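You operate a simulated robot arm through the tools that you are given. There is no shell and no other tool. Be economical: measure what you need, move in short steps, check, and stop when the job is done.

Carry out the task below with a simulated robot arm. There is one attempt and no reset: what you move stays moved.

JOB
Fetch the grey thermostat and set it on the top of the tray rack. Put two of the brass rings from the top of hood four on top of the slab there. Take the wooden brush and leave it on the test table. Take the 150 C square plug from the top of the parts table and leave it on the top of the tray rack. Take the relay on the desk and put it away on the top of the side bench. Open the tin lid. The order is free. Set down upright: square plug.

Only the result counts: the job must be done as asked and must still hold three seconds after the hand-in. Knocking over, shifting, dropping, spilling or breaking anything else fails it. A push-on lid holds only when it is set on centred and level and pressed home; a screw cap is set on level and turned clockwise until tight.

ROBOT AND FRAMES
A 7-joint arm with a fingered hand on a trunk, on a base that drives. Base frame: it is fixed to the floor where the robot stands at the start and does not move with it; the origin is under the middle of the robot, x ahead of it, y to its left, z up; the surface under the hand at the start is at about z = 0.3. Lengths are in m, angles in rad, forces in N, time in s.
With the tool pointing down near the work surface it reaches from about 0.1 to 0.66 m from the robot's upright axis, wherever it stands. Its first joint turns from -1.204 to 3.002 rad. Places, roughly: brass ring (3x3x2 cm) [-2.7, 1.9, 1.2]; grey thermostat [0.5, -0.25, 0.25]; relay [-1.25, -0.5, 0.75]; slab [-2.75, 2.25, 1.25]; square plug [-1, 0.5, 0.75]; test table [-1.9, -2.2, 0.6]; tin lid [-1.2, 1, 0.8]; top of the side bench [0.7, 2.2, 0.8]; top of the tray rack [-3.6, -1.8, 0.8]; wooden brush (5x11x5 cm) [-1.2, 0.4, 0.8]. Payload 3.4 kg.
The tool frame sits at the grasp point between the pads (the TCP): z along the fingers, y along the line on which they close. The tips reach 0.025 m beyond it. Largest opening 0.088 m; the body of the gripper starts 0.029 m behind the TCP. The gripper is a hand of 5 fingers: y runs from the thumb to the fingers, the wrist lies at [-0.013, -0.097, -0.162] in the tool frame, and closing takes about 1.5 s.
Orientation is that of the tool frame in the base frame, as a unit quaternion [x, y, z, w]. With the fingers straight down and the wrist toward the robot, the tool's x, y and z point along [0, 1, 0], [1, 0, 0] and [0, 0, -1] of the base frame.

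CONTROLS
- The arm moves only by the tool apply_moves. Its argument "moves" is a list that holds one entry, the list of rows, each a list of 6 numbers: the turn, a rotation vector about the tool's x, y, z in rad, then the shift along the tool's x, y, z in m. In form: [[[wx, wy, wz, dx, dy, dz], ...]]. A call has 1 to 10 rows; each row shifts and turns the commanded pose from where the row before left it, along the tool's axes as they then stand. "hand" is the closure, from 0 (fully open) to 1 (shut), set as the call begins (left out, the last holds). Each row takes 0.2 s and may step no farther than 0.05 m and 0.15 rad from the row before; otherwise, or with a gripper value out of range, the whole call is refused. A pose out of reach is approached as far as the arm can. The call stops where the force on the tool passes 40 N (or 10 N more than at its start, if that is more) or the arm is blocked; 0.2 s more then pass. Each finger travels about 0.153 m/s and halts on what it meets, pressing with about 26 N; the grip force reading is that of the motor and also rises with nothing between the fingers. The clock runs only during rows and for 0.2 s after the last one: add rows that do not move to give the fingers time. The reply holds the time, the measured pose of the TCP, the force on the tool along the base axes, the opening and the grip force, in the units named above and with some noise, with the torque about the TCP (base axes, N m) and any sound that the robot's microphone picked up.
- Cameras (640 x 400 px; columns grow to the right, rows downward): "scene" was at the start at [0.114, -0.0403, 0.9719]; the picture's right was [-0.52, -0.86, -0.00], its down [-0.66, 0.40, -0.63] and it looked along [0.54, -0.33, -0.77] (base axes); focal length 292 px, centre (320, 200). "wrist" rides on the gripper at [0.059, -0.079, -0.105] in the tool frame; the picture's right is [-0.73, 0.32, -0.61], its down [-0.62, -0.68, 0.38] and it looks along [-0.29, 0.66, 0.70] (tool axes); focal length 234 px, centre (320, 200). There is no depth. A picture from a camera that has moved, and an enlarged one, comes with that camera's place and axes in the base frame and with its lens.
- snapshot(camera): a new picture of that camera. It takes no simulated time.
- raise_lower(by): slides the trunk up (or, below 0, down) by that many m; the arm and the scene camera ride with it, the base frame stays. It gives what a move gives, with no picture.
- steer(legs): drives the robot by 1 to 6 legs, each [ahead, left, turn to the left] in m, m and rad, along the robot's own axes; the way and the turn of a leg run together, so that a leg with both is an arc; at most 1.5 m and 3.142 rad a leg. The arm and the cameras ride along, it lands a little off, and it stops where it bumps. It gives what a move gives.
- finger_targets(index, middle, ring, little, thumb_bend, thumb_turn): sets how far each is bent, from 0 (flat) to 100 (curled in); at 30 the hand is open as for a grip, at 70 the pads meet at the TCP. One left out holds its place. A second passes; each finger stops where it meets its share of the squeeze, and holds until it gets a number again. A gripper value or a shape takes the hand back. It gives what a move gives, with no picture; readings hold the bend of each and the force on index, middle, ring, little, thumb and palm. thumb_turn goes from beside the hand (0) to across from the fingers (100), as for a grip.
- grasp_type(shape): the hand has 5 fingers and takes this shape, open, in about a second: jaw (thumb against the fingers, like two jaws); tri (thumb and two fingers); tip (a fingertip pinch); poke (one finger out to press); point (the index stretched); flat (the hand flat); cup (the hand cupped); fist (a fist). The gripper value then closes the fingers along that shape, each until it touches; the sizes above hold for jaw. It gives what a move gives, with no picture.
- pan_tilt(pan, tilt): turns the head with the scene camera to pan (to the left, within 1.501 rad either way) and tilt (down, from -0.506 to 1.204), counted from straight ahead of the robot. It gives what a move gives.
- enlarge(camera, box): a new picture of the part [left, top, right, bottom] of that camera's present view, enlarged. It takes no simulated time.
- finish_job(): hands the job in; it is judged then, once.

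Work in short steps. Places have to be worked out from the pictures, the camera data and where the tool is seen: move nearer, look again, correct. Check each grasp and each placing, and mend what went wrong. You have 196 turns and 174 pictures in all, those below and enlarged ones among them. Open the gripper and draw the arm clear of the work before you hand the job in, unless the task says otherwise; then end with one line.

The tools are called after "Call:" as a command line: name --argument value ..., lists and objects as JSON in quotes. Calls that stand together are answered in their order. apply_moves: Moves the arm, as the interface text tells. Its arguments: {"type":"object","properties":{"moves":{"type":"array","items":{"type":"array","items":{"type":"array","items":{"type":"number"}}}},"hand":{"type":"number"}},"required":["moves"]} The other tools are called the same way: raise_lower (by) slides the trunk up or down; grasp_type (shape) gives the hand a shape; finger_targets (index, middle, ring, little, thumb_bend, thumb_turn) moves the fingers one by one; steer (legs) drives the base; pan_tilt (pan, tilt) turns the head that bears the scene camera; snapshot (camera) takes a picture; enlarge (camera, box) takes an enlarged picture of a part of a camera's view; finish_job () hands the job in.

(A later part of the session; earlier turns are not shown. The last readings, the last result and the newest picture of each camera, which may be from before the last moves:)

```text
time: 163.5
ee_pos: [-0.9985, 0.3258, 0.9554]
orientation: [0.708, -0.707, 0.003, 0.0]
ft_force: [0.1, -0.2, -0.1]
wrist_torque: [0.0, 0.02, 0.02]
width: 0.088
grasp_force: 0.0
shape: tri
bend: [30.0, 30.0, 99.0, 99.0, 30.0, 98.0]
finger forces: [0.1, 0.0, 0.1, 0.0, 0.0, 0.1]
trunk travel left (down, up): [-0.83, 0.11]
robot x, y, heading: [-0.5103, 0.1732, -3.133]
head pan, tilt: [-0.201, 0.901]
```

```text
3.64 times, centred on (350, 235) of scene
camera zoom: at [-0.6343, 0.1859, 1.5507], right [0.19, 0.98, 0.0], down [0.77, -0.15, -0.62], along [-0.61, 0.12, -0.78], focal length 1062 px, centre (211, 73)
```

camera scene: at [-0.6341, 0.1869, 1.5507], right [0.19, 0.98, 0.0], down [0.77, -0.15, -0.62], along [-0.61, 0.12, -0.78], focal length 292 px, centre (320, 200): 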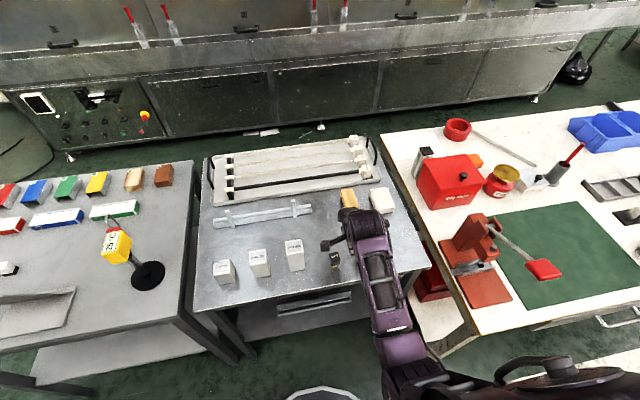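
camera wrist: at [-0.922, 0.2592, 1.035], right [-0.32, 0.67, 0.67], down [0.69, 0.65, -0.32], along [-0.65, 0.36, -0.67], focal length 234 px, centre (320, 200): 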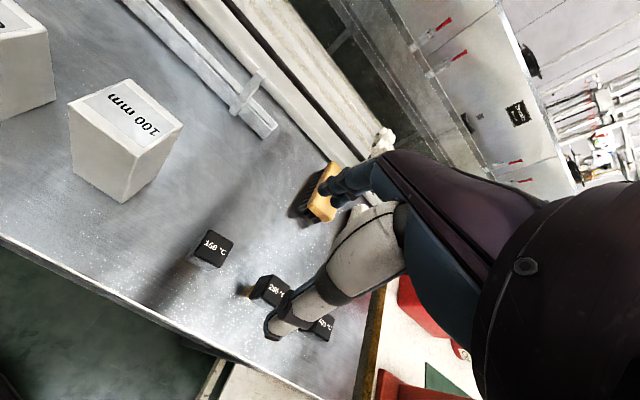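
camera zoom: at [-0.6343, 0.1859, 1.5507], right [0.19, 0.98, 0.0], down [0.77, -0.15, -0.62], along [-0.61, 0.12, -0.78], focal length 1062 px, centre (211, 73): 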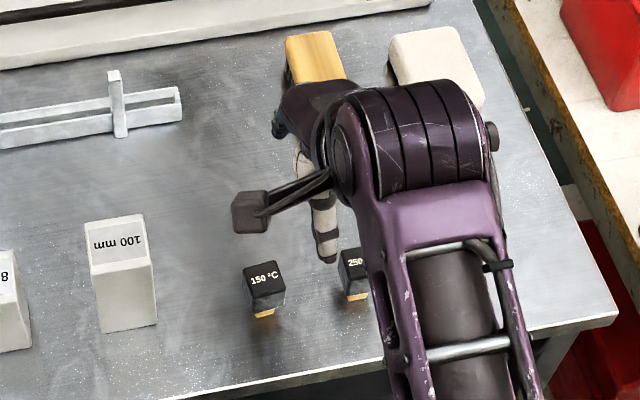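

The plug is upright at (-1.002, 0.300). Descending with TCP at y about 0.295 and centred on x.

Call:
apply_moves --moves '[[[0, 0, 0, 0.031, 0.003, 0], [0, 0, 0, 0, 0, 0.05], [0, 0, 0, 0, 0, 0.05], [0, 0, 0, 0, 0, 0.03]]]'

Call:
snapshot --camera "wrist"

Call:
enlarge --camera "scene" --box '[270, 190, 400, 290]'

```text
time: 164.5
ee_pos: [-1.0013, 0.2926, 0.8246]
orientation: [-0.707, 0.707, -0.002, 0.0]
ft_force: [0.0, -0.7, -0.3]
wrist_torque: [-0.03, -0.02, 0.0]
width: 0.0878
grasp_force: 0.1
shape: tri
bend: [30.0, 30.0, 99.0, 99.0, 30.0, 98.0]
finger forces: [0.1, 0.0, 0.0, 0.0, 0.0, 0.0]
trunk travel left (down, up): [-0.83, 0.11]
robot x, y, heading: [-0.5096, 0.171, -3.132]
head pan, tilt: [-0.201, 0.901]
```

```text
111 pictures are left
camera wrist: at [-0.9235, 0.2342, 0.9302], right [-0.32, 0.73, 0.6], down [0.68, 0.62, -0.38], along [-0.66, 0.29, -0.7], focal length 234 px, centre (320, 200)
```

wrist: 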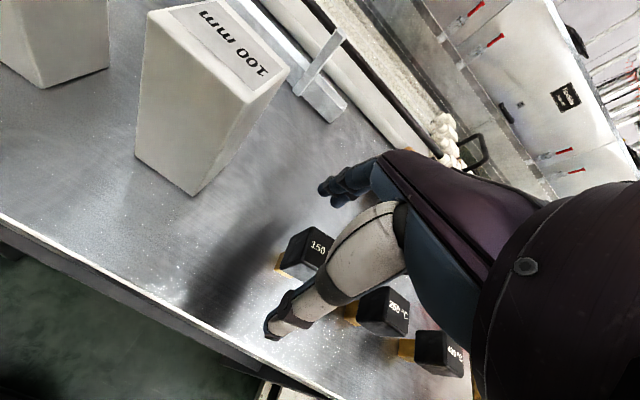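

```text
4.00 times, centred on (335, 240) of scene
camera zoom: at [-0.6347, 0.1856, 1.5507], right [0.19, 0.98, 0.0], down [0.77, -0.15, -0.62], along [-0.61, 0.12, -0.78], focal length 1168 px, centre (260, 40)
```

zoom: 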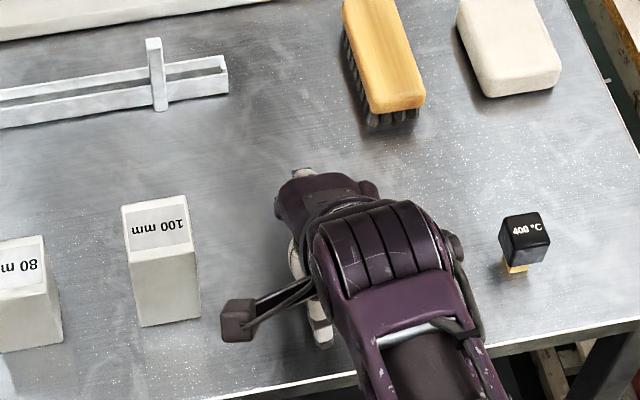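

Down 19 mm, then close.

Call:
apply_moves --moves '[[[0, 0, 0, 0, 0, 0.019], [0, 0, 0, 0, 0, 0]]]'

Call:
apply_moves --moves '[[[0, 0, 0, 0, 0, 0], [0, 0, 0, 0, 0, 0], [0, 0, 0, 0, 0, 0], [0, 0, 0, 0, 0, 0], [0, 0, 0, 0, 0, 0], [0, 0, 0, 0, 0, 0], [0, 0, 0, 0, 0, 0], [0, 0, 0, 0, 0, 0]]]' --hand 1

Call:
snapshot --camera "wrist"

```text
time: 165.1
ee_pos: [-1.0002, 0.2926, 0.8053]
orientation: [0.707, -0.707, 0.002, 0.0]
ft_force: [-0.2, 0.1, 0.3]
wrist_torque: [-0.01, -0.01, 0.0]
width: 0.0878
grasp_force: 0.2
shape: tri
bend: [30.0, 30.0, 99.0, 99.0, 30.0, 98.0]
finger forces: [0.1, 0.0, 0.1, 0.1, 0.0, 0.1]
trunk travel left (down, up): [-0.83, 0.11]
robot x, y, heading: [-0.5076, 0.1692, -3.136]
head pan, tilt: [-0.201, 0.901]
```

```text
time: 166.9
ee_pos: [-1.001, 0.2923, 0.8054]
orientation: [0.707, -0.707, 0.002, 0.0]
ft_force: [-0.7, 0.1, 1.6]
wrist_torque: [0.01, 0.01, 0.05]
width: 0.0214
grasp_force: 26.4
shape: tri
bend: [74.0, 53.0, 100.0, 100.0, 77.0, 100.0]
finger forces: [8.6, 17.2, 0.0, 0.0, 21.8, 0.0]
trunk travel left (down, up): [-0.83, 0.11]
robot x, y, heading: [-0.5096, 0.1711, -3.139]
head pan, tilt: [-0.201, 0.901]
```

```text
109 pictures are left
camera wrist: at [-0.9225, 0.2339, 0.9116], right [-0.32, 0.73, 0.6], down [0.68, 0.62, -0.38], along [-0.66, 0.29, -0.7], focal length 234 px, centre (320, 200)
```

wrist: 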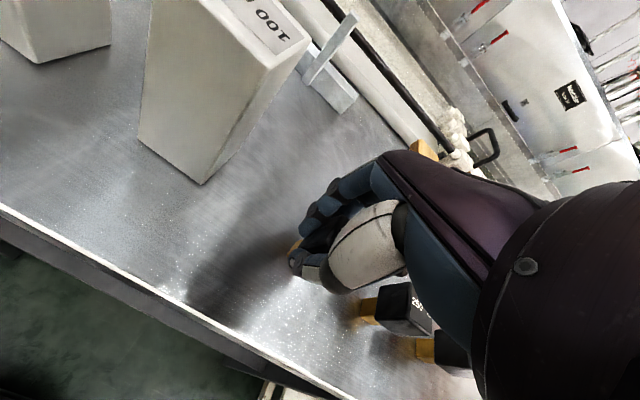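

The middle finger and thumb clamp the cube firmly (17 N vs 22 N), with the index along its side. I'll test-lift gently.

Call:
apply_moves --moves '[[[0, 0, 0, 0, 0, -0.01], [0, 0, 0, 0, 0, -0.02], [0, 0, 0, 0, 0, -0.03], [0, 0, 0, 0, 0, -0.04], [0, 0, 0, 0, 0, 0]]]'

Call:
snapshot --camera "wrist"

Call:
enlarge --camera "scene" --box '[270, 190, 400, 290]'

```text
time: 168.1
ee_pos: [-1.0054, 0.2922, 0.9049]
orientation: [0.707, -0.707, 0.002, -0.001]
ft_force: [1.3, -0.2, -1.1]
wrist_torque: [-0.04, -0.02, 0.01]
width: 0.0209
grasp_force: 26.3
shape: tri
bend: [74.0, 53.0, 100.0, 100.0, 77.0, 100.0]
finger forces: [8.2, 17.2, 0.1, 0.0, 21.3, 0.0]
trunk travel left (down, up): [-0.83, 0.11]
robot x, y, heading: [-0.5114, 0.1739, -3.14]
head pan, tilt: [-0.201, 0.901]
```

```text
108 pictures are left
camera wrist: at [-0.9268, 0.2338, 1.0114], right [-0.33, 0.73, 0.6], down [0.68, 0.62, -0.38], along [-0.66, 0.29, -0.7], focal length 234 px, centre (320, 200)
```

wrist: 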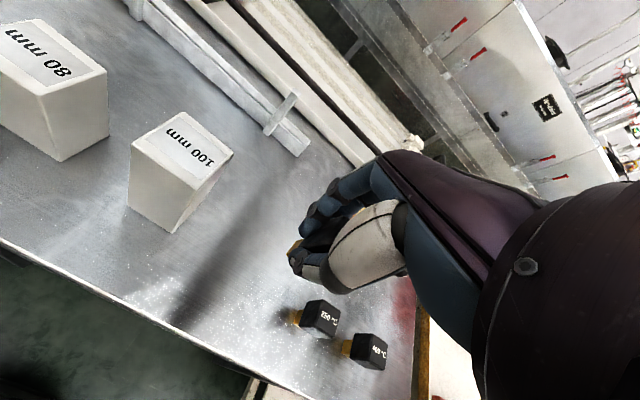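

```text
4.00 times, centred on (335, 240) of scene
camera zoom: at [-0.6345, 0.186, 1.5507], right [0.19, 0.98, 0.0], down [0.77, -0.15, -0.62], along [-0.61, 0.12, -0.78], focal length 1168 px, centre (260, 40)
```

zoom: 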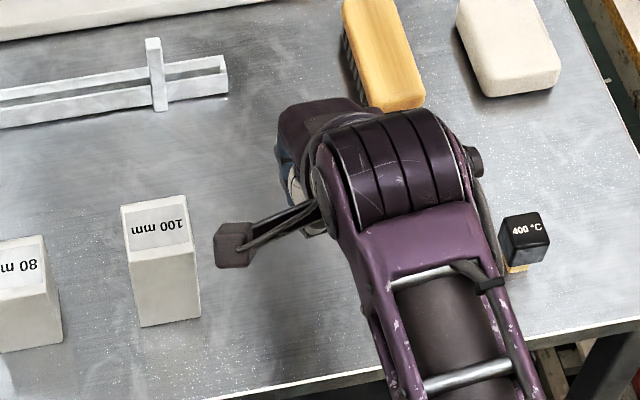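

The plug is lifted, with its stem visible below the fingers. Zooming to check its attitude.

Call:
enlarge --camera "wrist" --box '[250, 160, 430, 300]'

```text
2.86 times, centred on (340, 230) of wrist
camera zoom: at [-0.9268, 0.2338, 1.0114], right [-0.33, 0.73, 0.6], down [0.68, 0.62, -0.38], along [-0.66, 0.29, -0.7], focal length 669 px, centre (263, 114)
```

zoom: 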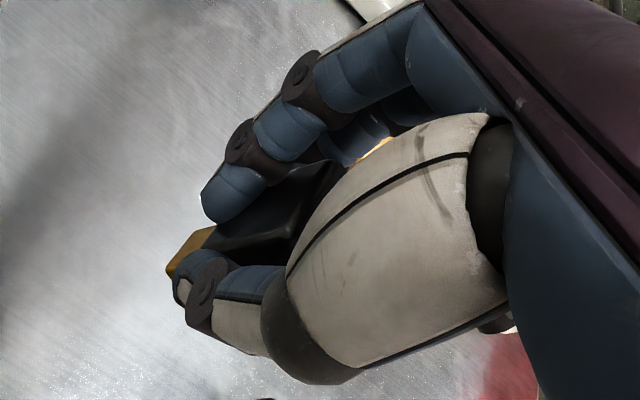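

It's held upright, stem down. I'll retract, raise the trunk, and drive the known route back toward the tray rack.

Call:
apply_moves --moves '[[[0, 0, 0, 0, -0.02, -0.04], [0, 0, 0, -0.02, -0.04, -0.02], [0, 0, 0, -0.02, -0.04, 0], [0, 0, 0, -0.02, -0.04, 0]]]'

Call:
raise_lower --by 0.1

Call:
steer --legs '[[-0.3, 0, 0], [0, 1.5, 0], [0, 1.5, 0], [0, 0.28, 0], [1.5, 0, 0], [0.9, 0, 0]]'

Call:
enlarge --camera "wrist" --box '[250, 160, 430, 300]'

```text
time: 169.1
ee_pos: [-0.8619, 0.354, 0.9677]
orientation: [0.707, -0.707, 0.002, 0.001]
ft_force: [0.2, 0.2, -0.9]
wrist_torque: [0.01, 0.03, 0.0]
width: 0.0207
grasp_force: 26.2
shape: tri
bend: [74.0, 53.0, 100.0, 100.0, 77.0, 100.0]
finger forces: [8.0, 17.3, 0.1, 0.1, 21.1, 0.0]
trunk travel left (down, up): [-0.83, 0.11]
robot x, y, heading: [-0.5118, 0.168, -3.138]
head pan, tilt: [-0.201, 0.901]
```

```text
time: 170.4
ee_pos: [-0.8638, 0.3533, 1.0657]
orientation: [0.707, -0.707, 0.001, 0.0]
ft_force: [-0.8, -0.1, -1.0]
wrist_torque: [-0.03, 0.0, 0.02]
width: 0.0209
grasp_force: 25.8
shape: tri
bend: [74.0, 53.0, 100.0, 100.0, 77.0, 100.0]
finger forces: [7.9, 17.3, 0.0, 0.0, 21.1, 0.1]
trunk travel left (down, up): [-0.93, 0.01]
robot x, y, heading: [-0.5106, 0.1723, -3.138]
head pan, tilt: [-0.201, 0.901]
```

```text
time: 199.6
ee_pos: [-2.9203, -2.9744, 1.0668]
orientation: [0.709, -0.705, 0.002, 0.0]
ft_force: [0.4, -0.1, 0.0]
wrist_torque: [-0.03, -0.01, 0.02]
width: 0.0203
grasp_force: 26.2
shape: tri
bend: [74.0, 53.0, 100.0, 100.0, 78.0, 100.0]
finger forces: [8.0, 17.4, 0.1, 0.0, 21.2, 0.0]
trunk travel left (down, up): [-0.93, 0.01]
robot x, y, heading: [-2.5665, -3.1542, -3.131]
head pan, tilt: [-0.201, 0.901]
```

```text
2.86 times, centred on (340, 230) of wrist
camera zoom: at [-2.8409, -3.0332, 1.1733], right [-0.33, 0.73, 0.6], down [0.68, 0.63, -0.38], along [-0.66, 0.29, -0.7], focal length 669 px, centre (263, 114)
```

zoom: 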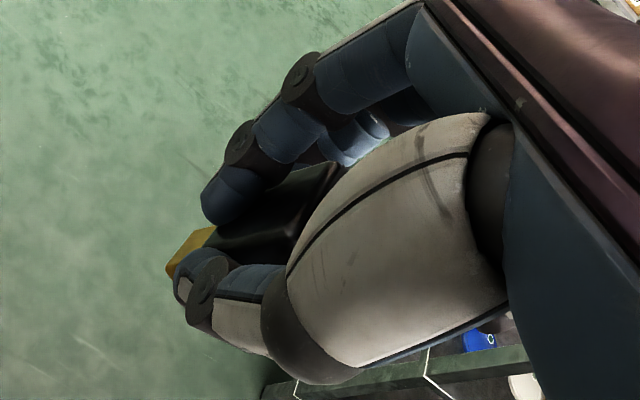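

Still secure. I'll lower the trunk a bit, move to the rack standing spot, and look.

Call:
raise_lower --by -0.08

Call:
steer --legs '[[0.36, -0.4, 0], [0, -0.32, 0]]'

Call:
pan_tilt --pan -0.7 --tilt 0.9

Call:
snapshot --camera "scene"

```text
time: 200.7
ee_pos: [-2.9204, -2.9759, 0.9875]
orientation: [0.709, -0.705, 0.002, 0.0]
ft_force: [0.5, -1.3, 0.2]
wrist_torque: [0.0, -0.03, 0.01]
width: 0.0206
grasp_force: 25.7
shape: tri
bend: [74.0, 53.0, 100.0, 100.0, 78.0, 100.0]
finger forces: [8.1, 17.5, 0.1, 0.0, 21.0, 0.1]
trunk travel left (down, up): [-0.85, 0.09]
robot x, y, heading: [-2.5612, -3.1538, -3.132]
head pan, tilt: [-0.201, 0.901]
```

```text
time: 205.6
ee_pos: [-3.2814, -2.2646, 0.9859]
orientation: [-0.706, 0.709, -0.001, 0.001]
ft_force: [0.0, -1.0, -0.4]
wrist_torque: [-0.01, -0.05, 0.03]
width: 0.0208
grasp_force: 25.7
shape: tri
bend: [74.0, 53.0, 100.0, 100.0, 78.0, 100.0]
finger forces: [8.0, 17.5, 0.0, 0.0, 21.0, 0.0]
trunk travel left (down, up): [-0.85, 0.09]
robot x, y, heading: [-2.9323, -2.4443, -3.141]
head pan, tilt: [-0.201, 0.901]
```

```text
time: 206.5
ee_pos: [-3.2828, -2.2642, 0.9864]
orientation: [-0.706, 0.708, -0.002, 0.0]
ft_force: [-0.6, 0.1, -0.9]
wrist_torque: [0.02, 0.02, 0.04]
width: 0.0207
grasp_force: 26.0
shape: tri
bend: [74.0, 53.0, 100.0, 100.0, 78.0, 100.0]
finger forces: [8.0, 17.4, 0.0, 0.0, 21.1, 0.0]
trunk travel left (down, up): [-0.85, 0.09]
robot x, y, heading: [-2.9296, -2.4488, -3.141]
head pan, tilt: [-0.7, 0.901]
```

```text
104 pictures are left
camera scene: at [-3.0375, -2.3995, 1.5707], right [0.64, 0.77, 0.0], down [0.6, -0.5, -0.62], along [-0.48, 0.4, -0.78], focal length 292 px, centre (320, 200)
```

scene: 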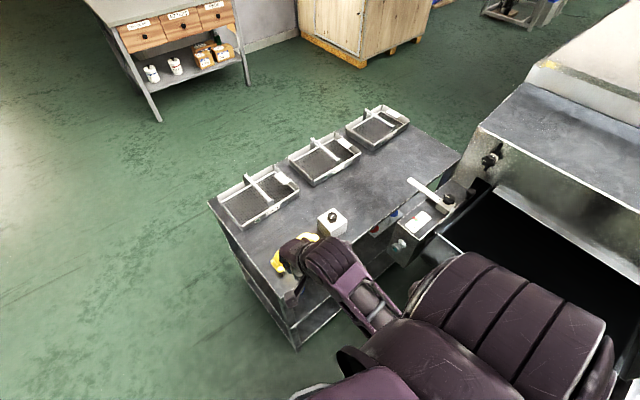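

The elbow is well above the oven trough. I'll strafe 0.08 m north and extend the hand over (-3.40, -1.93), north of the thermostat.

Call:
steer --legs '[[0, -0.08, 0]]'

Call:
apply_moves --moves '[[[0, 0, 0, -0.043, 0.02, 0], [0, 0, 0, -0.043, 0.02, 0], [0, 0, 0, -0.043, 0.02, 0], [0, 0, 0, -0.043, 0.02, 0], [0, 0, 0, -0.043, 0.02, 0], [0, 0, 0, -0.04, 0.018, 0]]]'

Call:
snapshot --camera "wrist"

Call:
snapshot --camera "scene"

```text
time: 207.6
ee_pos: [-3.2806, -2.1839, 0.9877]
orientation: [-0.705, 0.709, -0.002, 0.001]
ft_force: [-0.3, 0.7, 0.0]
wrist_torque: [0.02, -0.01, 0.0]
width: 0.0205
grasp_force: 26.2
shape: tri
bend: [74.0, 53.0, 100.0, 100.0, 78.0, 100.0]
finger forces: [8.0, 17.5, 0.0, 0.0, 21.2, 0.0]
trunk travel left (down, up): [-0.85, 0.09]
robot x, y, heading: [-2.9289, -2.3751, 3.144]
head pan, tilt: [-0.7, 0.901]
```

```text
time: 208.9
ee_pos: [-3.3995, -1.9274, 0.9839]
orientation: [-0.706, 0.709, -0.002, 0.0]
ft_force: [-0.1, -0.6, -0.6]
wrist_torque: [-0.03, -0.01, 0.0]
width: 0.0206
grasp_force: 25.5
shape: tri
bend: [74.0, 53.0, 100.0, 100.0, 78.0, 100.0]
finger forces: [8.4, 17.8, 0.1, 0.0, 20.8, 0.0]
trunk travel left (down, up): [-0.85, 0.09]
robot x, y, heading: [-2.926, -2.3665, 3.139]
head pan, tilt: [-0.7, 0.901]
```

```text
103 pictures are left
camera wrist: at [-3.3209, -1.9864, 1.091], right [-0.32, 0.73, 0.6], down [0.69, 0.62, -0.38], along [-0.65, 0.29, -0.7], focal length 234 px, centre (320, 200)
```

wrist: 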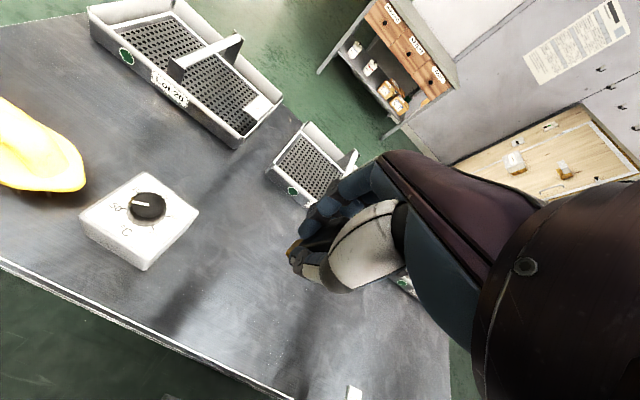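

```text
102 pictures are left
camera scene: at [-3.0388, -2.3179, 1.5705], right [0.64, 0.76, 0.0], down [0.6, -0.51, -0.62], along [-0.47, 0.4, -0.78], focal length 292 px, centre (320, 200)
```

scene: 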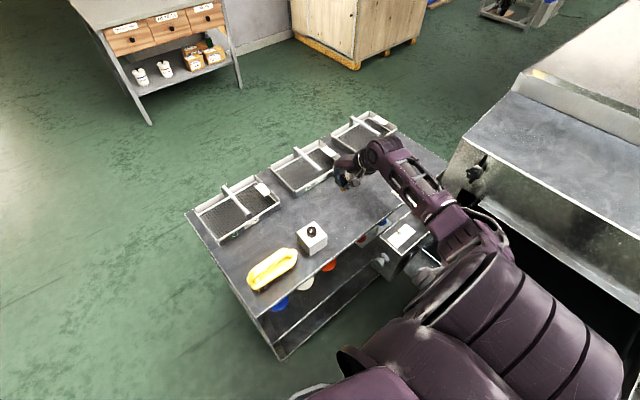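

Clear spot. Descending to TCP z 0.83, then finer steps.

Call:
apply_moves --moves '[[[0, 0, 0, 0, 0, 0.05], [0, 0, 0, 0, 0, 0.05], [0, 0, 0, 0, 0, 0.04], [0, 0, 0, 0, 0, 0.012]]]'

Call:
enlarge --camera "wrist" --box '[240, 160, 420, 300]'

```text
time: 209.9
ee_pos: [-3.3993, -1.9263, 0.8344]
orientation: [-0.705, 0.709, -0.001, 0.0]
ft_force: [0.0, 0.6, -1.3]
wrist_torque: [0.0, -0.01, 0.01]
width: 0.0202
grasp_force: 26.2
shape: tri
bend: [74.0, 53.0, 100.0, 100.0, 78.0, 100.0]
finger forces: [7.1, 17.4, 0.0, 0.1, 20.8, 0.0]
trunk travel left (down, up): [-0.85, 0.09]
robot x, y, heading: [-2.93, -2.3644, 3.144]
head pan, tilt: [-0.7, 0.901]
```

```text
2.86 times, centred on (330, 230) of wrist
camera zoom: at [-3.3202, -1.9864, 0.9409], right [-0.32, 0.73, 0.6], down [0.69, 0.62, -0.38], along [-0.65, 0.29, -0.7], focal length 669 px, centre (291, 114)
```

zoom: 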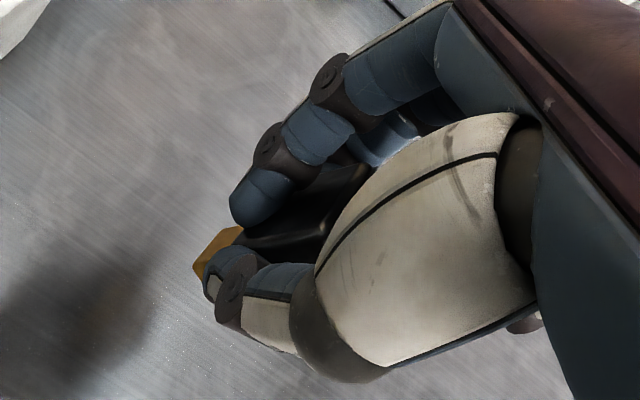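

Call:
apply_moves --moves '[[[0, 0, 0, 0, 0, 0.005], [0, 0, 0, 0, 0, 0.005], [0, 0, 0, 0, 0, 0.005]]]'

Call:
apply_moves --moves '[[[0, 0, 0, 0, 0, 0.003], [0, 0, 0, 0, 0, 0.003]]]'

Call:
apply_moves --moves '[[[0, 0, 0, 0, 0, 0.002]]]'

```text
time: 210.8
ee_pos: [-3.3979, -1.9285, 0.8198]
orientation: [-0.705, 0.709, -0.002, 0.0]
ft_force: [-0.5, 0.9, -1.2]
wrist_torque: [-0.04, 0.0, -0.01]
width: 0.0203
grasp_force: 26.0
shape: tri
bend: [74.0, 53.0, 100.0, 100.0, 78.0, 100.0]
finger forces: [7.1, 17.5, 0.0, 0.0, 20.8, 0.0]
trunk travel left (down, up): [-0.85, 0.09]
robot x, y, heading: [-2.9268, -2.3651, 3.136]
head pan, tilt: [-0.7, 0.901]
```

```text
time: 211.3
ee_pos: [-3.3978, -1.9287, 0.8128]
orientation: [-0.705, 0.709, -0.003, 0.001]
ft_force: [-0.1, -0.9, -0.2]
wrist_torque: [-0.02, 0.02, 0.03]
width: 0.0202
grasp_force: 25.9
shape: tri
bend: [74.0, 53.0, 100.0, 100.0, 78.0, 100.0]
finger forces: [7.2, 17.3, 0.0, 0.1, 20.9, 0.0]
trunk travel left (down, up): [-0.85, 0.09]
robot x, y, heading: [-2.9301, -2.3647, 3.139]
head pan, tilt: [-0.7, 0.901]
```

```text
time: 211.8
ee_pos: [-3.398, -1.9291, 0.8118]
orientation: [-0.706, 0.708, -0.002, 0.001]
ft_force: [-0.3, -0.5, -0.1]
wrist_torque: [-0.01, 0.0, 0.01]
width: 0.0203
grasp_force: 25.7
shape: tri
bend: [74.0, 53.0, 100.0, 100.0, 78.0, 100.0]
finger forces: [7.1, 17.6, 0.0, 0.0, 20.8, 0.0]
trunk travel left (down, up): [-0.85, 0.09]
robot x, y, heading: [-2.9308, -2.37, 3.142]
head pan, tilt: [-0.7, 0.901]
```

Still no contact. Continuing in 2 mm steps.

Call:
apply_moves --moves '[[[0, 0, 0, 0, 0, 0.002], [0, 0, 0, 0, 0, 0.002]]]'

Call:
apply_moves --moves '[[[0, 0, 0, 0, 0, 0.002]]]'

Call:
apply_moves --moves '[[[0, 0, 0, 0, 0, 0.002]]]'

Call:
enlarge --camera "wrist" --box '[240, 160, 420, 300]'

```text
time: 212.3
ee_pos: [-3.3986, -1.9274, 0.8116]
orientation: [-0.705, 0.709, -0.003, 0.0]
ft_force: [-0.2, 0.0, -0.5]
wrist_torque: [0.01, -0.02, 0.0]
width: 0.0203
grasp_force: 26.2
shape: tri
bend: [74.0, 53.0, 100.0, 100.0, 78.0, 100.0]
finger forces: [7.1, 17.4, 0.0, 0.0, 20.8, 0.0]
out of reach, approached as far as the arm can: row 2
trunk travel left (down, up): [-0.85, 0.09]
robot x, y, heading: [-2.9271, -2.3677, 3.14]
head pan, tilt: [-0.7, 0.901]
```

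```text
time: 212.8
ee_pos: [-3.3969, -1.9281, 0.8103]
orientation: [-0.705, 0.709, -0.002, -0.001]
ft_force: [0.9, 0.4, -0.8]
wrist_torque: [-0.01, 0.02, 0.0]
width: 0.0203
grasp_force: 25.7
shape: tri
bend: [74.0, 53.0, 100.0, 100.0, 78.0, 100.0]
finger forces: [7.1, 17.4, 0.0, 0.0, 20.7, 0.1]
trunk travel left (down, up): [-0.85, 0.09]
robot x, y, heading: [-2.9293, -2.3688, 3.136]
head pan, tilt: [-0.7, 0.901]
```

```text
time: 213.2
ee_pos: [-3.3967, -1.9276, 0.8114]
orientation: [-0.706, 0.709, -0.002, 0.001]
ft_force: [-0.4, 0.6, -0.1]
wrist_torque: [0.0, -0.01, -0.02]
width: 0.0202
grasp_force: 26.1
shape: tri
bend: [74.0, 53.0, 100.0, 100.0, 78.0, 100.0]
finger forces: [7.1, 17.4, 0.0, 0.0, 20.7, 0.0]
out of reach, approached as far as the arm can: row 1
trunk travel left (down, up): [-0.85, 0.09]
robot x, y, heading: [-2.9304, -2.3673, 3.141]
head pan, tilt: [-0.7, 0.901]
```

```text
2.86 times, centred on (330, 230) of wrist
camera zoom: at [-3.3198, -1.9874, 0.9176], right [-0.32, 0.73, 0.6], down [0.69, 0.62, -0.38], along [-0.65, 0.29, -0.7], focal length 669 px, centre (291, 114)
```

zoom: 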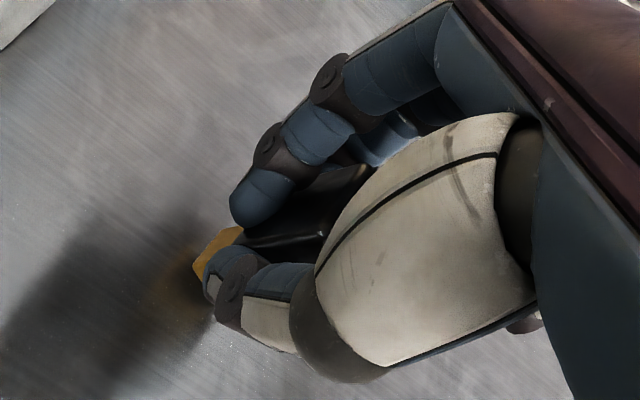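

The arm is at its limit again, so I'll lower by trunk in 3 mm steps and watch the force.

Call:
raise_lower --by -0.004

Call:
raise_lower --by -0.003

Call:
enlarge --camera "wrist" --box '[240, 160, 420, 300]'

```text
time: 213.7
ee_pos: [-3.3987, -1.9286, 0.8077]
orientation: [-0.705, 0.71, -0.003, 0.0]
ft_force: [-0.5, 0.5, -0.3]
wrist_torque: [-0.01, 0.01, -0.01]
width: 0.0202
grasp_force: 26.0
shape: tri
bend: [74.0, 53.0, 100.0, 100.0, 78.0, 100.0]
finger forces: [7.3, 17.5, 0.0, 0.0, 21.0, 0.1]
trunk travel left (down, up): [-0.846, 0.094]
robot x, y, heading: [-2.9306, -2.3678, 3.141]
head pan, tilt: [-0.7, 0.901]
```

```text
time: 214.2
ee_pos: [-3.3992, -1.9295, 0.8043]
orientation: [-0.705, 0.709, -0.001, 0.001]
ft_force: [-0.9, -2.0, 5.8]
wrist_torque: [0.01, 0.08, 0.05]
width: 0.0202
grasp_force: 26.1
shape: tri
bend: [74.0, 53.0, 100.0, 100.0, 78.0, 100.0]
finger forces: [7.8, 17.8, 0.1, 0.1, 21.8, 0.0]
trunk travel left (down, up): [-0.843, 0.097]
robot x, y, heading: [-2.9291, -2.3648, 3.14]
head pan, tilt: [-0.7, 0.901]
```

```text
2.86 times, centred on (330, 230) of wrist
camera zoom: at [-3.3198, -1.9881, 0.9116], right [-0.32, 0.73, 0.61], down [0.68, 0.62, -0.38], along [-0.65, 0.29, -0.7], focal length 669 px, centre (291, 114)
```

zoom: 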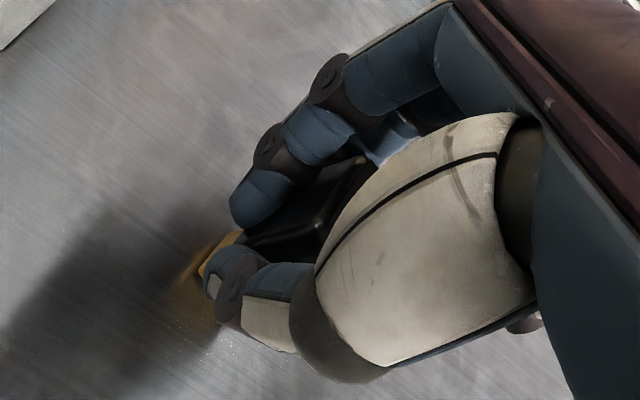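

Contact, about 6 N. Releasing gently, then raising by trunk.

Call:
apply_moves --moves '[[[0, 0, 0, 0, 0, 0], [0, 0, 0, 0, 0, 0], [0, 0, 0, 0, 0, 0], [0, 0, 0, 0, 0, 0], [0, 0, 0, 0, 0, 0], [0, 0, 0, 0, 0, 0], [0, 0, 0, 0, 0, 0]]]' --hand 0

Call:
snapshot --camera "wrist"

Call:
raise_lower --by 0.095

Call:
snapshot --camera "wrist"

```text
time: 215.8
ee_pos: [-3.3986, -1.928, 0.805]
orientation: [-0.706, 0.709, -0.002, 0.001]
ft_force: [0.3, 0.5, -0.9]
wrist_torque: [0.01, 0.0, 0.0]
width: 0.0877
grasp_force: 0.1
shape: tri
bend: [30.0, 30.0, 99.0, 99.0, 30.0, 98.0]
finger forces: [0.2, 0.0, 0.1, 0.0, 0.0, 0.1]
trunk travel left (down, up): [-0.843, 0.097]
robot x, y, heading: [-2.931, -2.3705, 3.142]
head pan, tilt: [-0.7, 0.901]
```

```text
98 pictures are left
camera wrist: at [-3.3198, -1.9875, 0.9107], right [-0.32, 0.73, 0.6], down [0.69, 0.62, -0.38], along [-0.65, 0.29, -0.7], focal length 234 px, centre (320, 200)
```

wrist: 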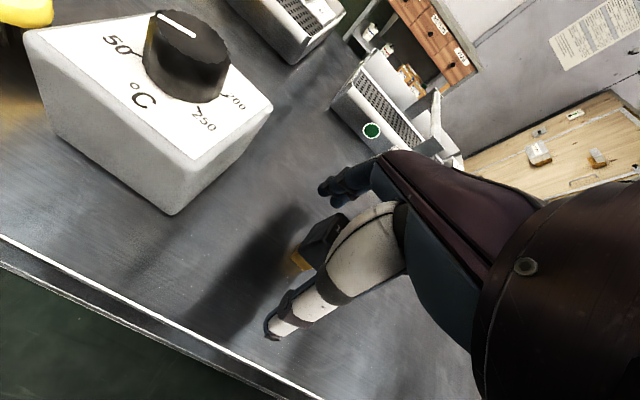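

```text
time: 217.1
ee_pos: [-3.3976, -1.9285, 0.8992]
orientation: [-0.705, 0.709, -0.003, 0.0]
ft_force: [0.3, -0.1, 0.1]
wrist_torque: [0.01, -0.01, 0.01]
width: 0.0874
grasp_force: 0.1
shape: tri
bend: [30.0, 30.0, 99.0, 99.0, 30.0, 98.0]
finger forces: [0.0, 0.1, 0.0, 0.1, 0.1, 0.0]
trunk travel left (down, up): [-0.938, 0.002]
robot x, y, heading: [-2.9283, -2.3663, 3.142]
head pan, tilt: [-0.7, 0.901]
```

```text
97 pictures are left
camera wrist: at [-3.3198, -1.9874, 1.0056], right [-0.32, 0.73, 0.6], down [0.69, 0.62, -0.38], along [-0.65, 0.29, -0.7], focal length 234 px, centre (320, 200)
```

wrist: 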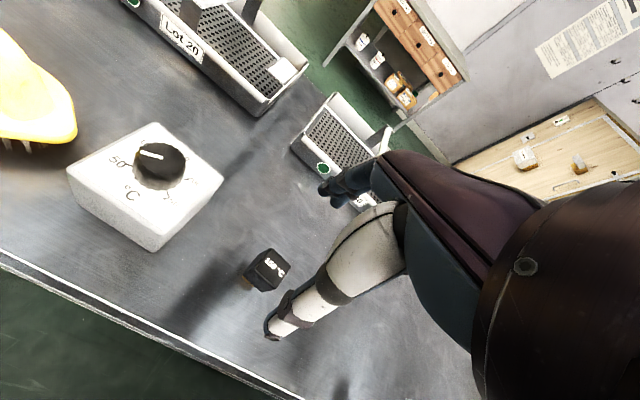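

The plug stands upright. I'll lift and retract, then drive back to the parts table for the brush.

Call:
apply_moves --moves '[[[0, 0, 0, 0, 0, -0.05], [0, 0, 0, 0, 0, -0.05], [0, 0, 0, 0.04, -0.02, 0], [0, 0, 0, 0.04, -0.02, 0], [0, 0, 0, 0.04, -0.02, 0], [0, 0, 0, 0.04, -0.02, 0], [0, 0, 0, 0.04, -0.02, 0], [0, 0, 0, 0.04, -0.02, 0]]]'

Call:
enlarge --camera "scene" --box '[180, 100, 440, 360]'

Call:
steer --legs '[[0, 0.75, 0], [-1.5, 0, 0], [-1.22, 0, 0], [0, -1.5, 0], [0, -1.5, 0], [0, -0.35, 0]]'

```text
time: 218.9
ee_pos: [-3.2753, -2.1731, 1.0031]
orientation: [-0.705, 0.709, -0.001, 0.0]
ft_force: [-1.0, -0.7, -0.4]
wrist_torque: [0.0, -0.01, 0.01]
width: 0.0877
grasp_force: 0.0
shape: tri
bend: [30.0, 30.0, 99.0, 99.0, 30.0, 98.0]
finger forces: [0.0, 0.1, 0.1, 0.1, 0.0, 0.0]
trunk travel left (down, up): [-0.938, 0.002]
robot x, y, heading: [-2.9297, -2.366, 3.14]
head pan, tilt: [-0.7, 0.901]
```

```text
1.54 times, centred on (310, 230) of scene
camera zoom: at [-3.0363, -2.3213, 1.6589], right [0.64, 0.76, 0.0], down [0.6, -0.5, -0.62], along [-0.48, 0.4, -0.78], focal length 449 px, centre (335, 154)
```

zoom: 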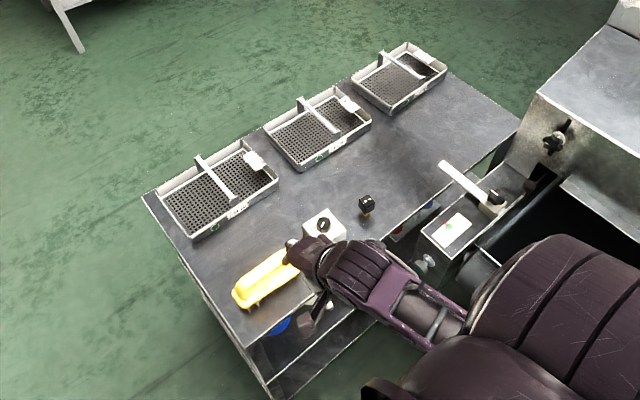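

```text
time: 251.6
ee_pos: [-0.5972, 0.3967, 1.0022]
orientation: [0.709, -0.706, 0.001, 0.0]
ft_force: [-0.2, -0.1, -1.7]
wrist_torque: [0.01, -0.02, -0.01]
width: 0.088
grasp_force: 0.0
shape: tri
bend: [30.0, 30.0, 99.0, 99.0, 30.0, 98.0]
finger forces: [0.1, 0.1, 0.0, 0.0, 0.0, 0.0]
trunk travel left (down, up): [-0.938, 0.002]
robot x, y, heading: [-0.2472, 0.2057, -3.128]
head pan, tilt: [-0.7, 0.901]
```

Moving ahead to the parts table, setting the jaw shape, lowering the trunk, and looking.

Call:
steer --legs '[[0.3, 0, -0.01]]'

Call:
raise_lower --by -0.1

Call:
grasp_type --shape "jaw"

Call:
pan_tilt --pan -0.2 --tilt 0.9

Call:
enlarge --camera "scene" --box '[260, 130, 420, 230]'

Call:
snapshot --camera "wrist"

```text
time: 253.6
ee_pos: [-0.9002, 0.3995, 1.002]
orientation: [-0.705, 0.71, -0.002, 0.0]
ft_force: [-0.2, -0.2, 0.0]
wrist_torque: [-0.01, 0.01, -0.01]
width: 0.0879
grasp_force: 0.0
shape: tri
bend: [30.0, 30.0, 99.0, 99.0, 30.0, 98.0]
finger forces: [0.0, 0.0, 0.0, 0.1, 0.0, 0.0]
trunk travel left (down, up): [-0.938, 0.002]
robot x, y, heading: [-0.5536, 0.2022, 3.14]
head pan, tilt: [-0.7, 0.901]
```

```text
time: 255.0
ee_pos: [-0.8994, 0.4011, 0.9029]
orientation: [-0.704, 0.71, -0.002, 0.0]
ft_force: [0.0, 0.1, -0.3]
wrist_torque: [0.02, -0.02, -0.02]
width: 0.0875
grasp_force: 0.1
shape: tri
bend: [30.0, 30.0, 99.0, 99.0, 30.0, 98.0]
finger forces: [0.1, 0.1, 0.0, 0.0, 0.0, 0.0]
trunk travel left (down, up): [-0.838, 0.102]
robot x, y, heading: [-0.5472, 0.2071, 3.139]
head pan, tilt: [-0.7, 0.901]
```

```text
time: 255.9
ee_pos: [-0.8998, 0.4007, 0.9028]
orientation: [-0.704, 0.71, -0.002, 0.001]
ft_force: [0.9, 0.0, -0.1]
wrist_torque: [0.01, -0.01, 0.0]
width: 0.088
grasp_force: 0.0
shape: jaw
bend: [30.0, 30.0, 30.0, 30.0, 30.0, 98.0]
finger forces: [0.1, 0.1, 0.0, 0.0, 0.0, 0.0]
trunk travel left (down, up): [-0.838, 0.102]
robot x, y, heading: [-0.551, 0.2029, 3.145]
head pan, tilt: [-0.7, 0.901]
```

```text
time: 256.8
ee_pos: [-0.8991, 0.3999, 0.9043]
orientation: [-0.704, 0.71, -0.003, -0.001]
ft_force: [-0.3, -0.7, 0.7]
wrist_torque: [-0.04, 0.02, -0.03]
width: 0.0881
grasp_force: 0.1
shape: jaw
bend: [30.0, 30.0, 30.0, 30.0, 30.0, 98.0]
finger forces: [0.0, 0.1, 0.0, 0.0, 0.0, 0.1]
trunk travel left (down, up): [-0.838, 0.102]
robot x, y, heading: [-0.5497, 0.2018, 3.136]
head pan, tilt: [-0.201, 0.901]
```

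```text
4.00 times, centred on (340, 180) of scene
camera zoom: at [-0.6765, 0.2181, 1.5587], right [0.2, 0.98, 0.0], down [0.77, -0.16, -0.62], along [-0.61, 0.13, -0.78], focal length 1168 px, centre (240, 280)
```

zoom: 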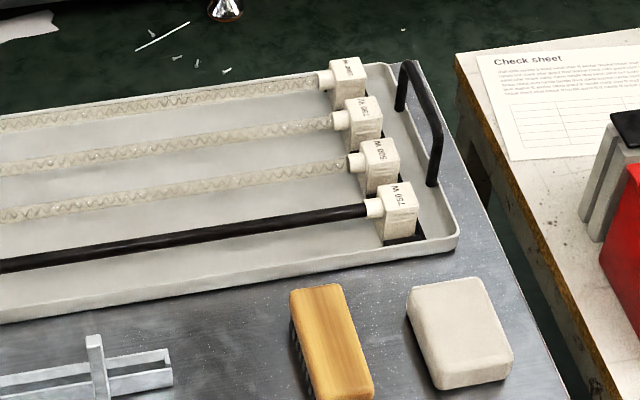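

```text
94 pictures are left
camera wrist: at [-0.8215, 0.3407, 1.0089], right [-0.32, 0.73, 0.6], down [0.69, 0.62, -0.38], along [-0.65, 0.29, -0.7], focal length 234 px, centre (320, 200)
```

wrist: 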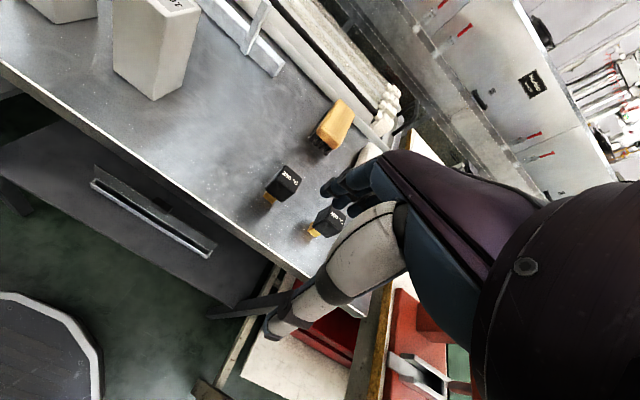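

The brush is centred at about (-1.19, 0.40), its long axis along x, about 4.5 cm wide. I need the hand turned 90°. I'll step the base 3 cm forward, extend the arm, and rotate the tool.

Call:
steer --legs '[[0.03, 0, 0]]'

Call:
apply_moves --moves '[[[0, 0, 0, 0, 0.04, -0.03], [0, 0, 0, 0, 0.045, 0], [0, 0, 0, 0, 0.045, 0], [0, 0, 0.14, 0, 0, 0], [0, 0, 0.14, 0, 0, 0], [0, 0, 0.14, 0, 0, 0], [0, 0, 0.14, 0, 0, 0]]]'

Call:
apply_moves --moves '[[[0, 0, 0.145, 0, 0, 0], [0, 0, 0.145, 0, 0, 0], [0, 0, 0.145, 0, 0, 0], [0, 0, 0.145, 0, 0, 0], [0, 0, 0.145, 0, 0, 0], [0, 0, 0.145, 0, 0, 0], [0, 0, 0.14, 0, 0, 0]]]'

Call:
snapshot --camera "wrist"

Call:
snapshot --camera "scene"

```text
time: 257.6
ee_pos: [-0.9261, 0.3997, 0.9022]
orientation: [-0.704, 0.71, -0.002, -0.001]
ft_force: [0.9, -0.6, 0.5]
wrist_torque: [-0.02, 0.0, -0.02]
width: 0.0879
grasp_force: 0.1
shape: jaw
bend: [30.0, 30.0, 30.0, 30.0, 30.0, 98.0]
finger forces: [0.1, 0.0, 0.0, 0.0, 0.0, 0.1]
trunk travel left (down, up): [-0.838, 0.102]
robot x, y, heading: [-0.5843, 0.2077, 3.138]
head pan, tilt: [-0.201, 0.901]
```

```text
time: 259.2
ee_pos: [-1.0579, 0.4002, 0.9324]
orientation: [-0.481, 0.877, -0.002, 0.001]
ft_force: [0.6, 0.1, -0.4]
wrist_torque: [0.02, 0.01, 0.02]
width: 0.0878
grasp_force: 0.0
shape: jaw
bend: [30.0, 30.0, 30.0, 30.0, 30.0, 98.0]
finger forces: [0.0, 0.0, 0.1, 0.1, 0.0, 0.1]
trunk travel left (down, up): [-0.838, 0.102]
robot x, y, heading: [-0.5831, 0.2075, 3.138]
head pan, tilt: [-0.201, 0.901]
```

```text
time: 260.6
ee_pos: [-1.0481, 0.4924, 0.9413]
orientation: [-0.075, 0.994, 0.079, 0.017]
ft_force: [-1.2, 0.0, 0.8]
wrist_torque: [0.05, -0.02, -0.03]
width: 0.0879
grasp_force: 0.0
shape: jaw
bend: [30.0, 30.0, 30.0, 30.0, 30.0, 98.0]
finger forces: [0.0, 0.0, 0.1, 0.0, 0.0, 0.0]
out of reach, approached as far as the arm can: row 6
trunk travel left (down, up): [-0.838, 0.102]
robot x, y, heading: [-0.5802, 0.2072, 3.142]
head pan, tilt: [-0.201, 0.901]
stopped in row 6: the arm was blocked; the commanded pose is now the measured one
```

```text
93 pictures are left
camera wrist: at [-1.0971, 0.3891, 1.0299], right [0.66, 0.32, 0.68], down [0.73, -0.51, -0.46], along [0.2, 0.8, -0.57], focal length 234 px, centre (320, 200)
```

wrist: 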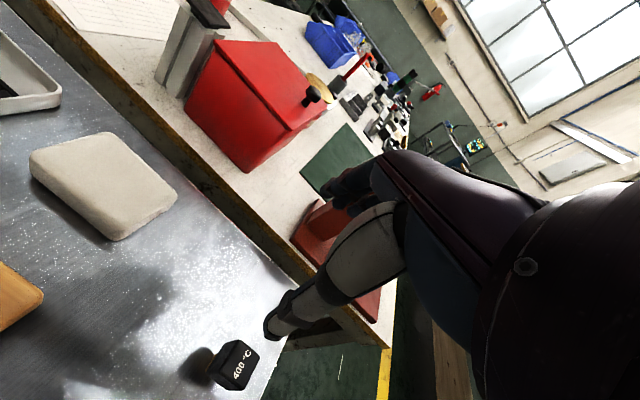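

```text
92 pictures are left
camera scene: at [-0.7066, 0.2182, 1.5586], right [0.2, 0.98, 0.0], down [0.77, -0.16, -0.62], along [-0.61, 0.13, -0.78], focal length 292 px, centre (320, 200)
```

scene: 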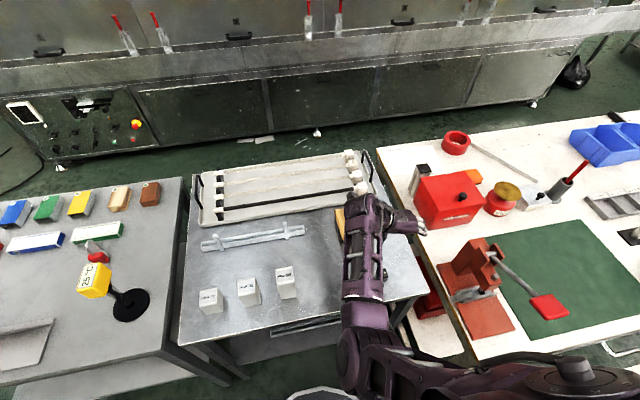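

The rotation hit a joint limit (the arm works better on the robot's left). I'll lift, back away, and turn the base clockwise so the brush lies on its left.

Call:
apply_moves --moves '[[[0, 0, 0, 0, 0, -0.04], [0, 0, 0, 0, 0, -0.04], [0, 0, 0, -0.03, -0.03, 0], [0, 0, 0, -0.03, -0.03, 0], [0, 0, -0.14, 0, 0, 0], [0, 0, -0.14, 0, 0, 0], [0, 0, -0.14, 0, 0, 0], [0, 0, -0.14, 0, 0, 0], [0, 0, -0.14, 0, 0, 0]]]'

Call:
snapshot --camera "scene"

```text
time: 261.3
ee_pos: [-1.0355, 0.5535, 1.0384]
orientation: [-0.04, 0.988, 0.151, 0.017]
ft_force: [0.6, -0.3, 0.6]
wrist_torque: [-0.01, 0.02, -0.03]
width: 0.088
grasp_force: 0.1
shape: jaw
bend: [30.0, 30.0, 30.0, 30.0, 30.0, 98.0]
finger forces: [0.0, 0.0, 0.0, 0.1, 0.1, 0.0]
out of reach, approached as far as the arm can: row 3
trunk travel left (down, up): [-0.838, 0.102]
robot x, y, heading: [-0.5792, 0.2062, 3.138]
head pan, tilt: [-0.201, 0.901]
stopped in row 3: the arm was blocked; the commanded pose is now the measured one
```

```text
91 pictures are left
camera scene: at [-0.7056, 0.2176, 1.5587], right [0.2, 0.98, 0.0], down [0.77, -0.16, -0.62], along [-0.61, 0.13, -0.78], focal length 292 px, centre (320, 200)
```

scene: 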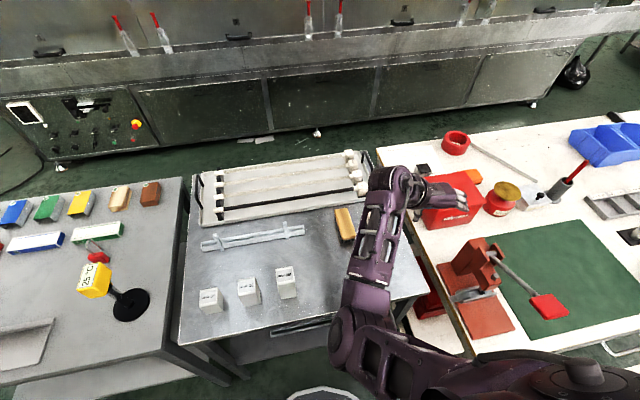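

The hand is high over the red tin. Rotating back now before driving.

Call:
apply_moves --moves '[[[0, 0, -0.14, 0, 0, -0.02], [0, 0, -0.14, 0, -0.02, 0], [0, 0, -0.14, 0, -0.02, 0], [0, 0, -0.14, 0, -0.02, 0], [0, 0, -0.14, 0, -0.02, 0], [0, 0, -0.14, 0, -0.02, 0]]]'

Call:
steer --legs '[[-0.35, 0.1, 0], [0, 0, -0.85]]'

Call:
snapshot --camera "scene"

```text
time: 262.2
ee_pos: [-1.0569, 0.5463, 1.1279]
orientation: [-0.246, 0.945, 0.214, -0.008]
ft_force: [-0.2, 0.7, -0.4]
wrist_torque: [-0.01, -0.01, -0.03]
width: 0.088
grasp_force: 0.1
shape: jaw
bend: [30.0, 30.0, 30.0, 30.0, 30.0, 98.0]
finger forces: [0.1, 0.0, 0.1, 0.0, 0.0, 0.0]
trunk travel left (down, up): [-0.838, 0.102]
robot x, y, heading: [-0.5779, 0.2093, 3.142]
head pan, tilt: [-0.201, 0.901]
stopped in row 4: the arm was blocked; the commanded pose is now the measured one
```

```text
time: 266.8
ee_pos: [-0.2879, 0.6882, 1.1269]
orientation: [0.166, 0.963, 0.198, 0.079]
ft_force: [0.1, 0.9, 0.8]
wrist_torque: [-0.02, 0.01, 0.01]
width: 0.0878
grasp_force: 0.1
shape: jaw
bend: [30.0, 30.0, 30.0, 30.0, 30.0, 98.0]
finger forces: [0.1, 0.0, 0.0, 0.1, 0.1, 0.1]
trunk travel left (down, up): [-0.838, 0.102]
robot x, y, heading: [-0.2326, 0.104, 2.287]
head pan, tilt: [-0.201, 0.901]
```

```text
90 pictures are left
camera scene: at [-0.3022, 0.2061, 1.5587], right [0.87, 0.49, 0.0], down [0.39, -0.68, -0.62], along [-0.31, 0.54, -0.78], focal length 292 px, centre (320, 200)
```

scene: 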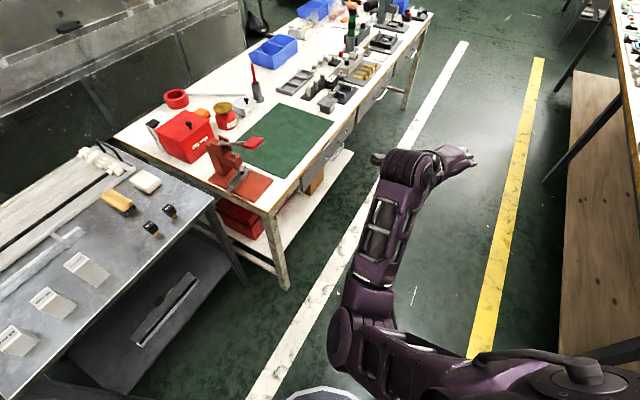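

The hand is over the open aisle but tilted. Levelling it (fingers down, closing along base y) and moving it across to the robot's left front.

Call:
apply_moves --moves '[[[0.1, 0.04, -0.084, 0, 0, 0], [0.1, 0.04, -0.084, 0, 0, 0], [0.1, 0.04, -0.084, 0, 0, 0], [0.1, 0.04, -0.084, 0, 0, 0]]]'

Call:
apply_moves --moves '[[[0, 0, 0, 0.0316, -0.031, 0], [0, 0, 0, 0.0316, -0.031, 0], [0, 0, 0, 0.0316, -0.031, 0], [0, 0, 0, 0.0316, -0.031, 0], [0, 0, 0, 0.0316, -0.031, 0], [0, 0, 0, 0.0316, -0.031, 0], [0, 0, 0, 0.0316, -0.031, 0], [0, 0, 0, 0.0316, -0.031, 0], [0, 0, 0, 0.0316, -0.031, 0], [0, 0, 0, 0.0316, -0.031, 0]]]'

Call:
snapshot --camera "scene"

```text
time: 267.8
ee_pos: [-0.2825, 0.7004, 1.1237]
orientation: [0.003, 1.0, 0.002, 0.003]
ft_force: [-0.3, 0.9, 0.1]
wrist_torque: [0.0, 0.02, -0.01]
width: 0.0877
grasp_force: 0.1
shape: jaw
bend: [30.0, 30.0, 30.0, 30.0, 30.0, 98.0]
finger forces: [0.1, 0.0, 0.1, 0.1, 0.0, 0.1]
out of reach, approached as far as the arm can: row 4
trunk travel left (down, up): [-0.838, 0.102]
robot x, y, heading: [-0.2345, 0.1025, 2.283]
head pan, tilt: [-0.201, 0.901]
```

```text
time: 269.2
ee_pos: [-0.4345, 0.6652, 1.0485]
orientation: [0.039, 0.997, 0.053, 0.036]
ft_force: [0.1, 0.2, -0.6]
wrist_torque: [0.01, -0.03, 0.01]
width: 0.088
grasp_force: 0.1
shape: jaw
bend: [30.0, 30.0, 30.0, 30.0, 30.0, 98.0]
finger forces: [0.0, 0.0, 0.0, 0.1, 0.0, 0.1]
out of reach, approached as far as the arm can: row 1, 2, 3, 4, 5, 6, 7
trunk travel left (down, up): [-0.838, 0.102]
robot x, y, heading: [-0.234, 0.1025, 2.289]
head pan, tilt: [-0.201, 0.901]
stopped in row 7: the arm was blocked; the commanded pose is now the measured one
```

```text
89 pictures are left
camera scene: at [-0.3026, 0.206, 1.5587], right [0.87, 0.49, 0.0], down [0.39, -0.68, -0.62], along [-0.31, 0.54, -0.78], focal length 292 px, centre (320, 200)
```

scene: 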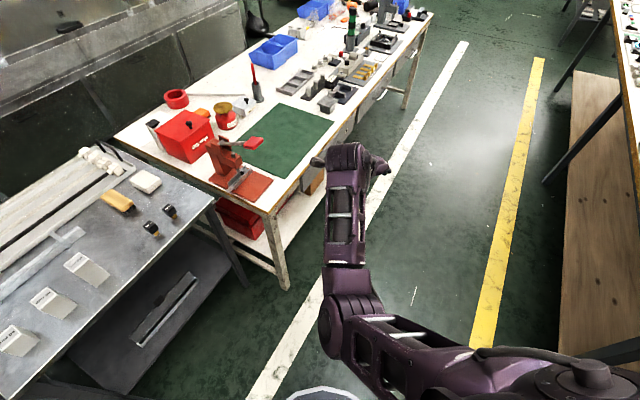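

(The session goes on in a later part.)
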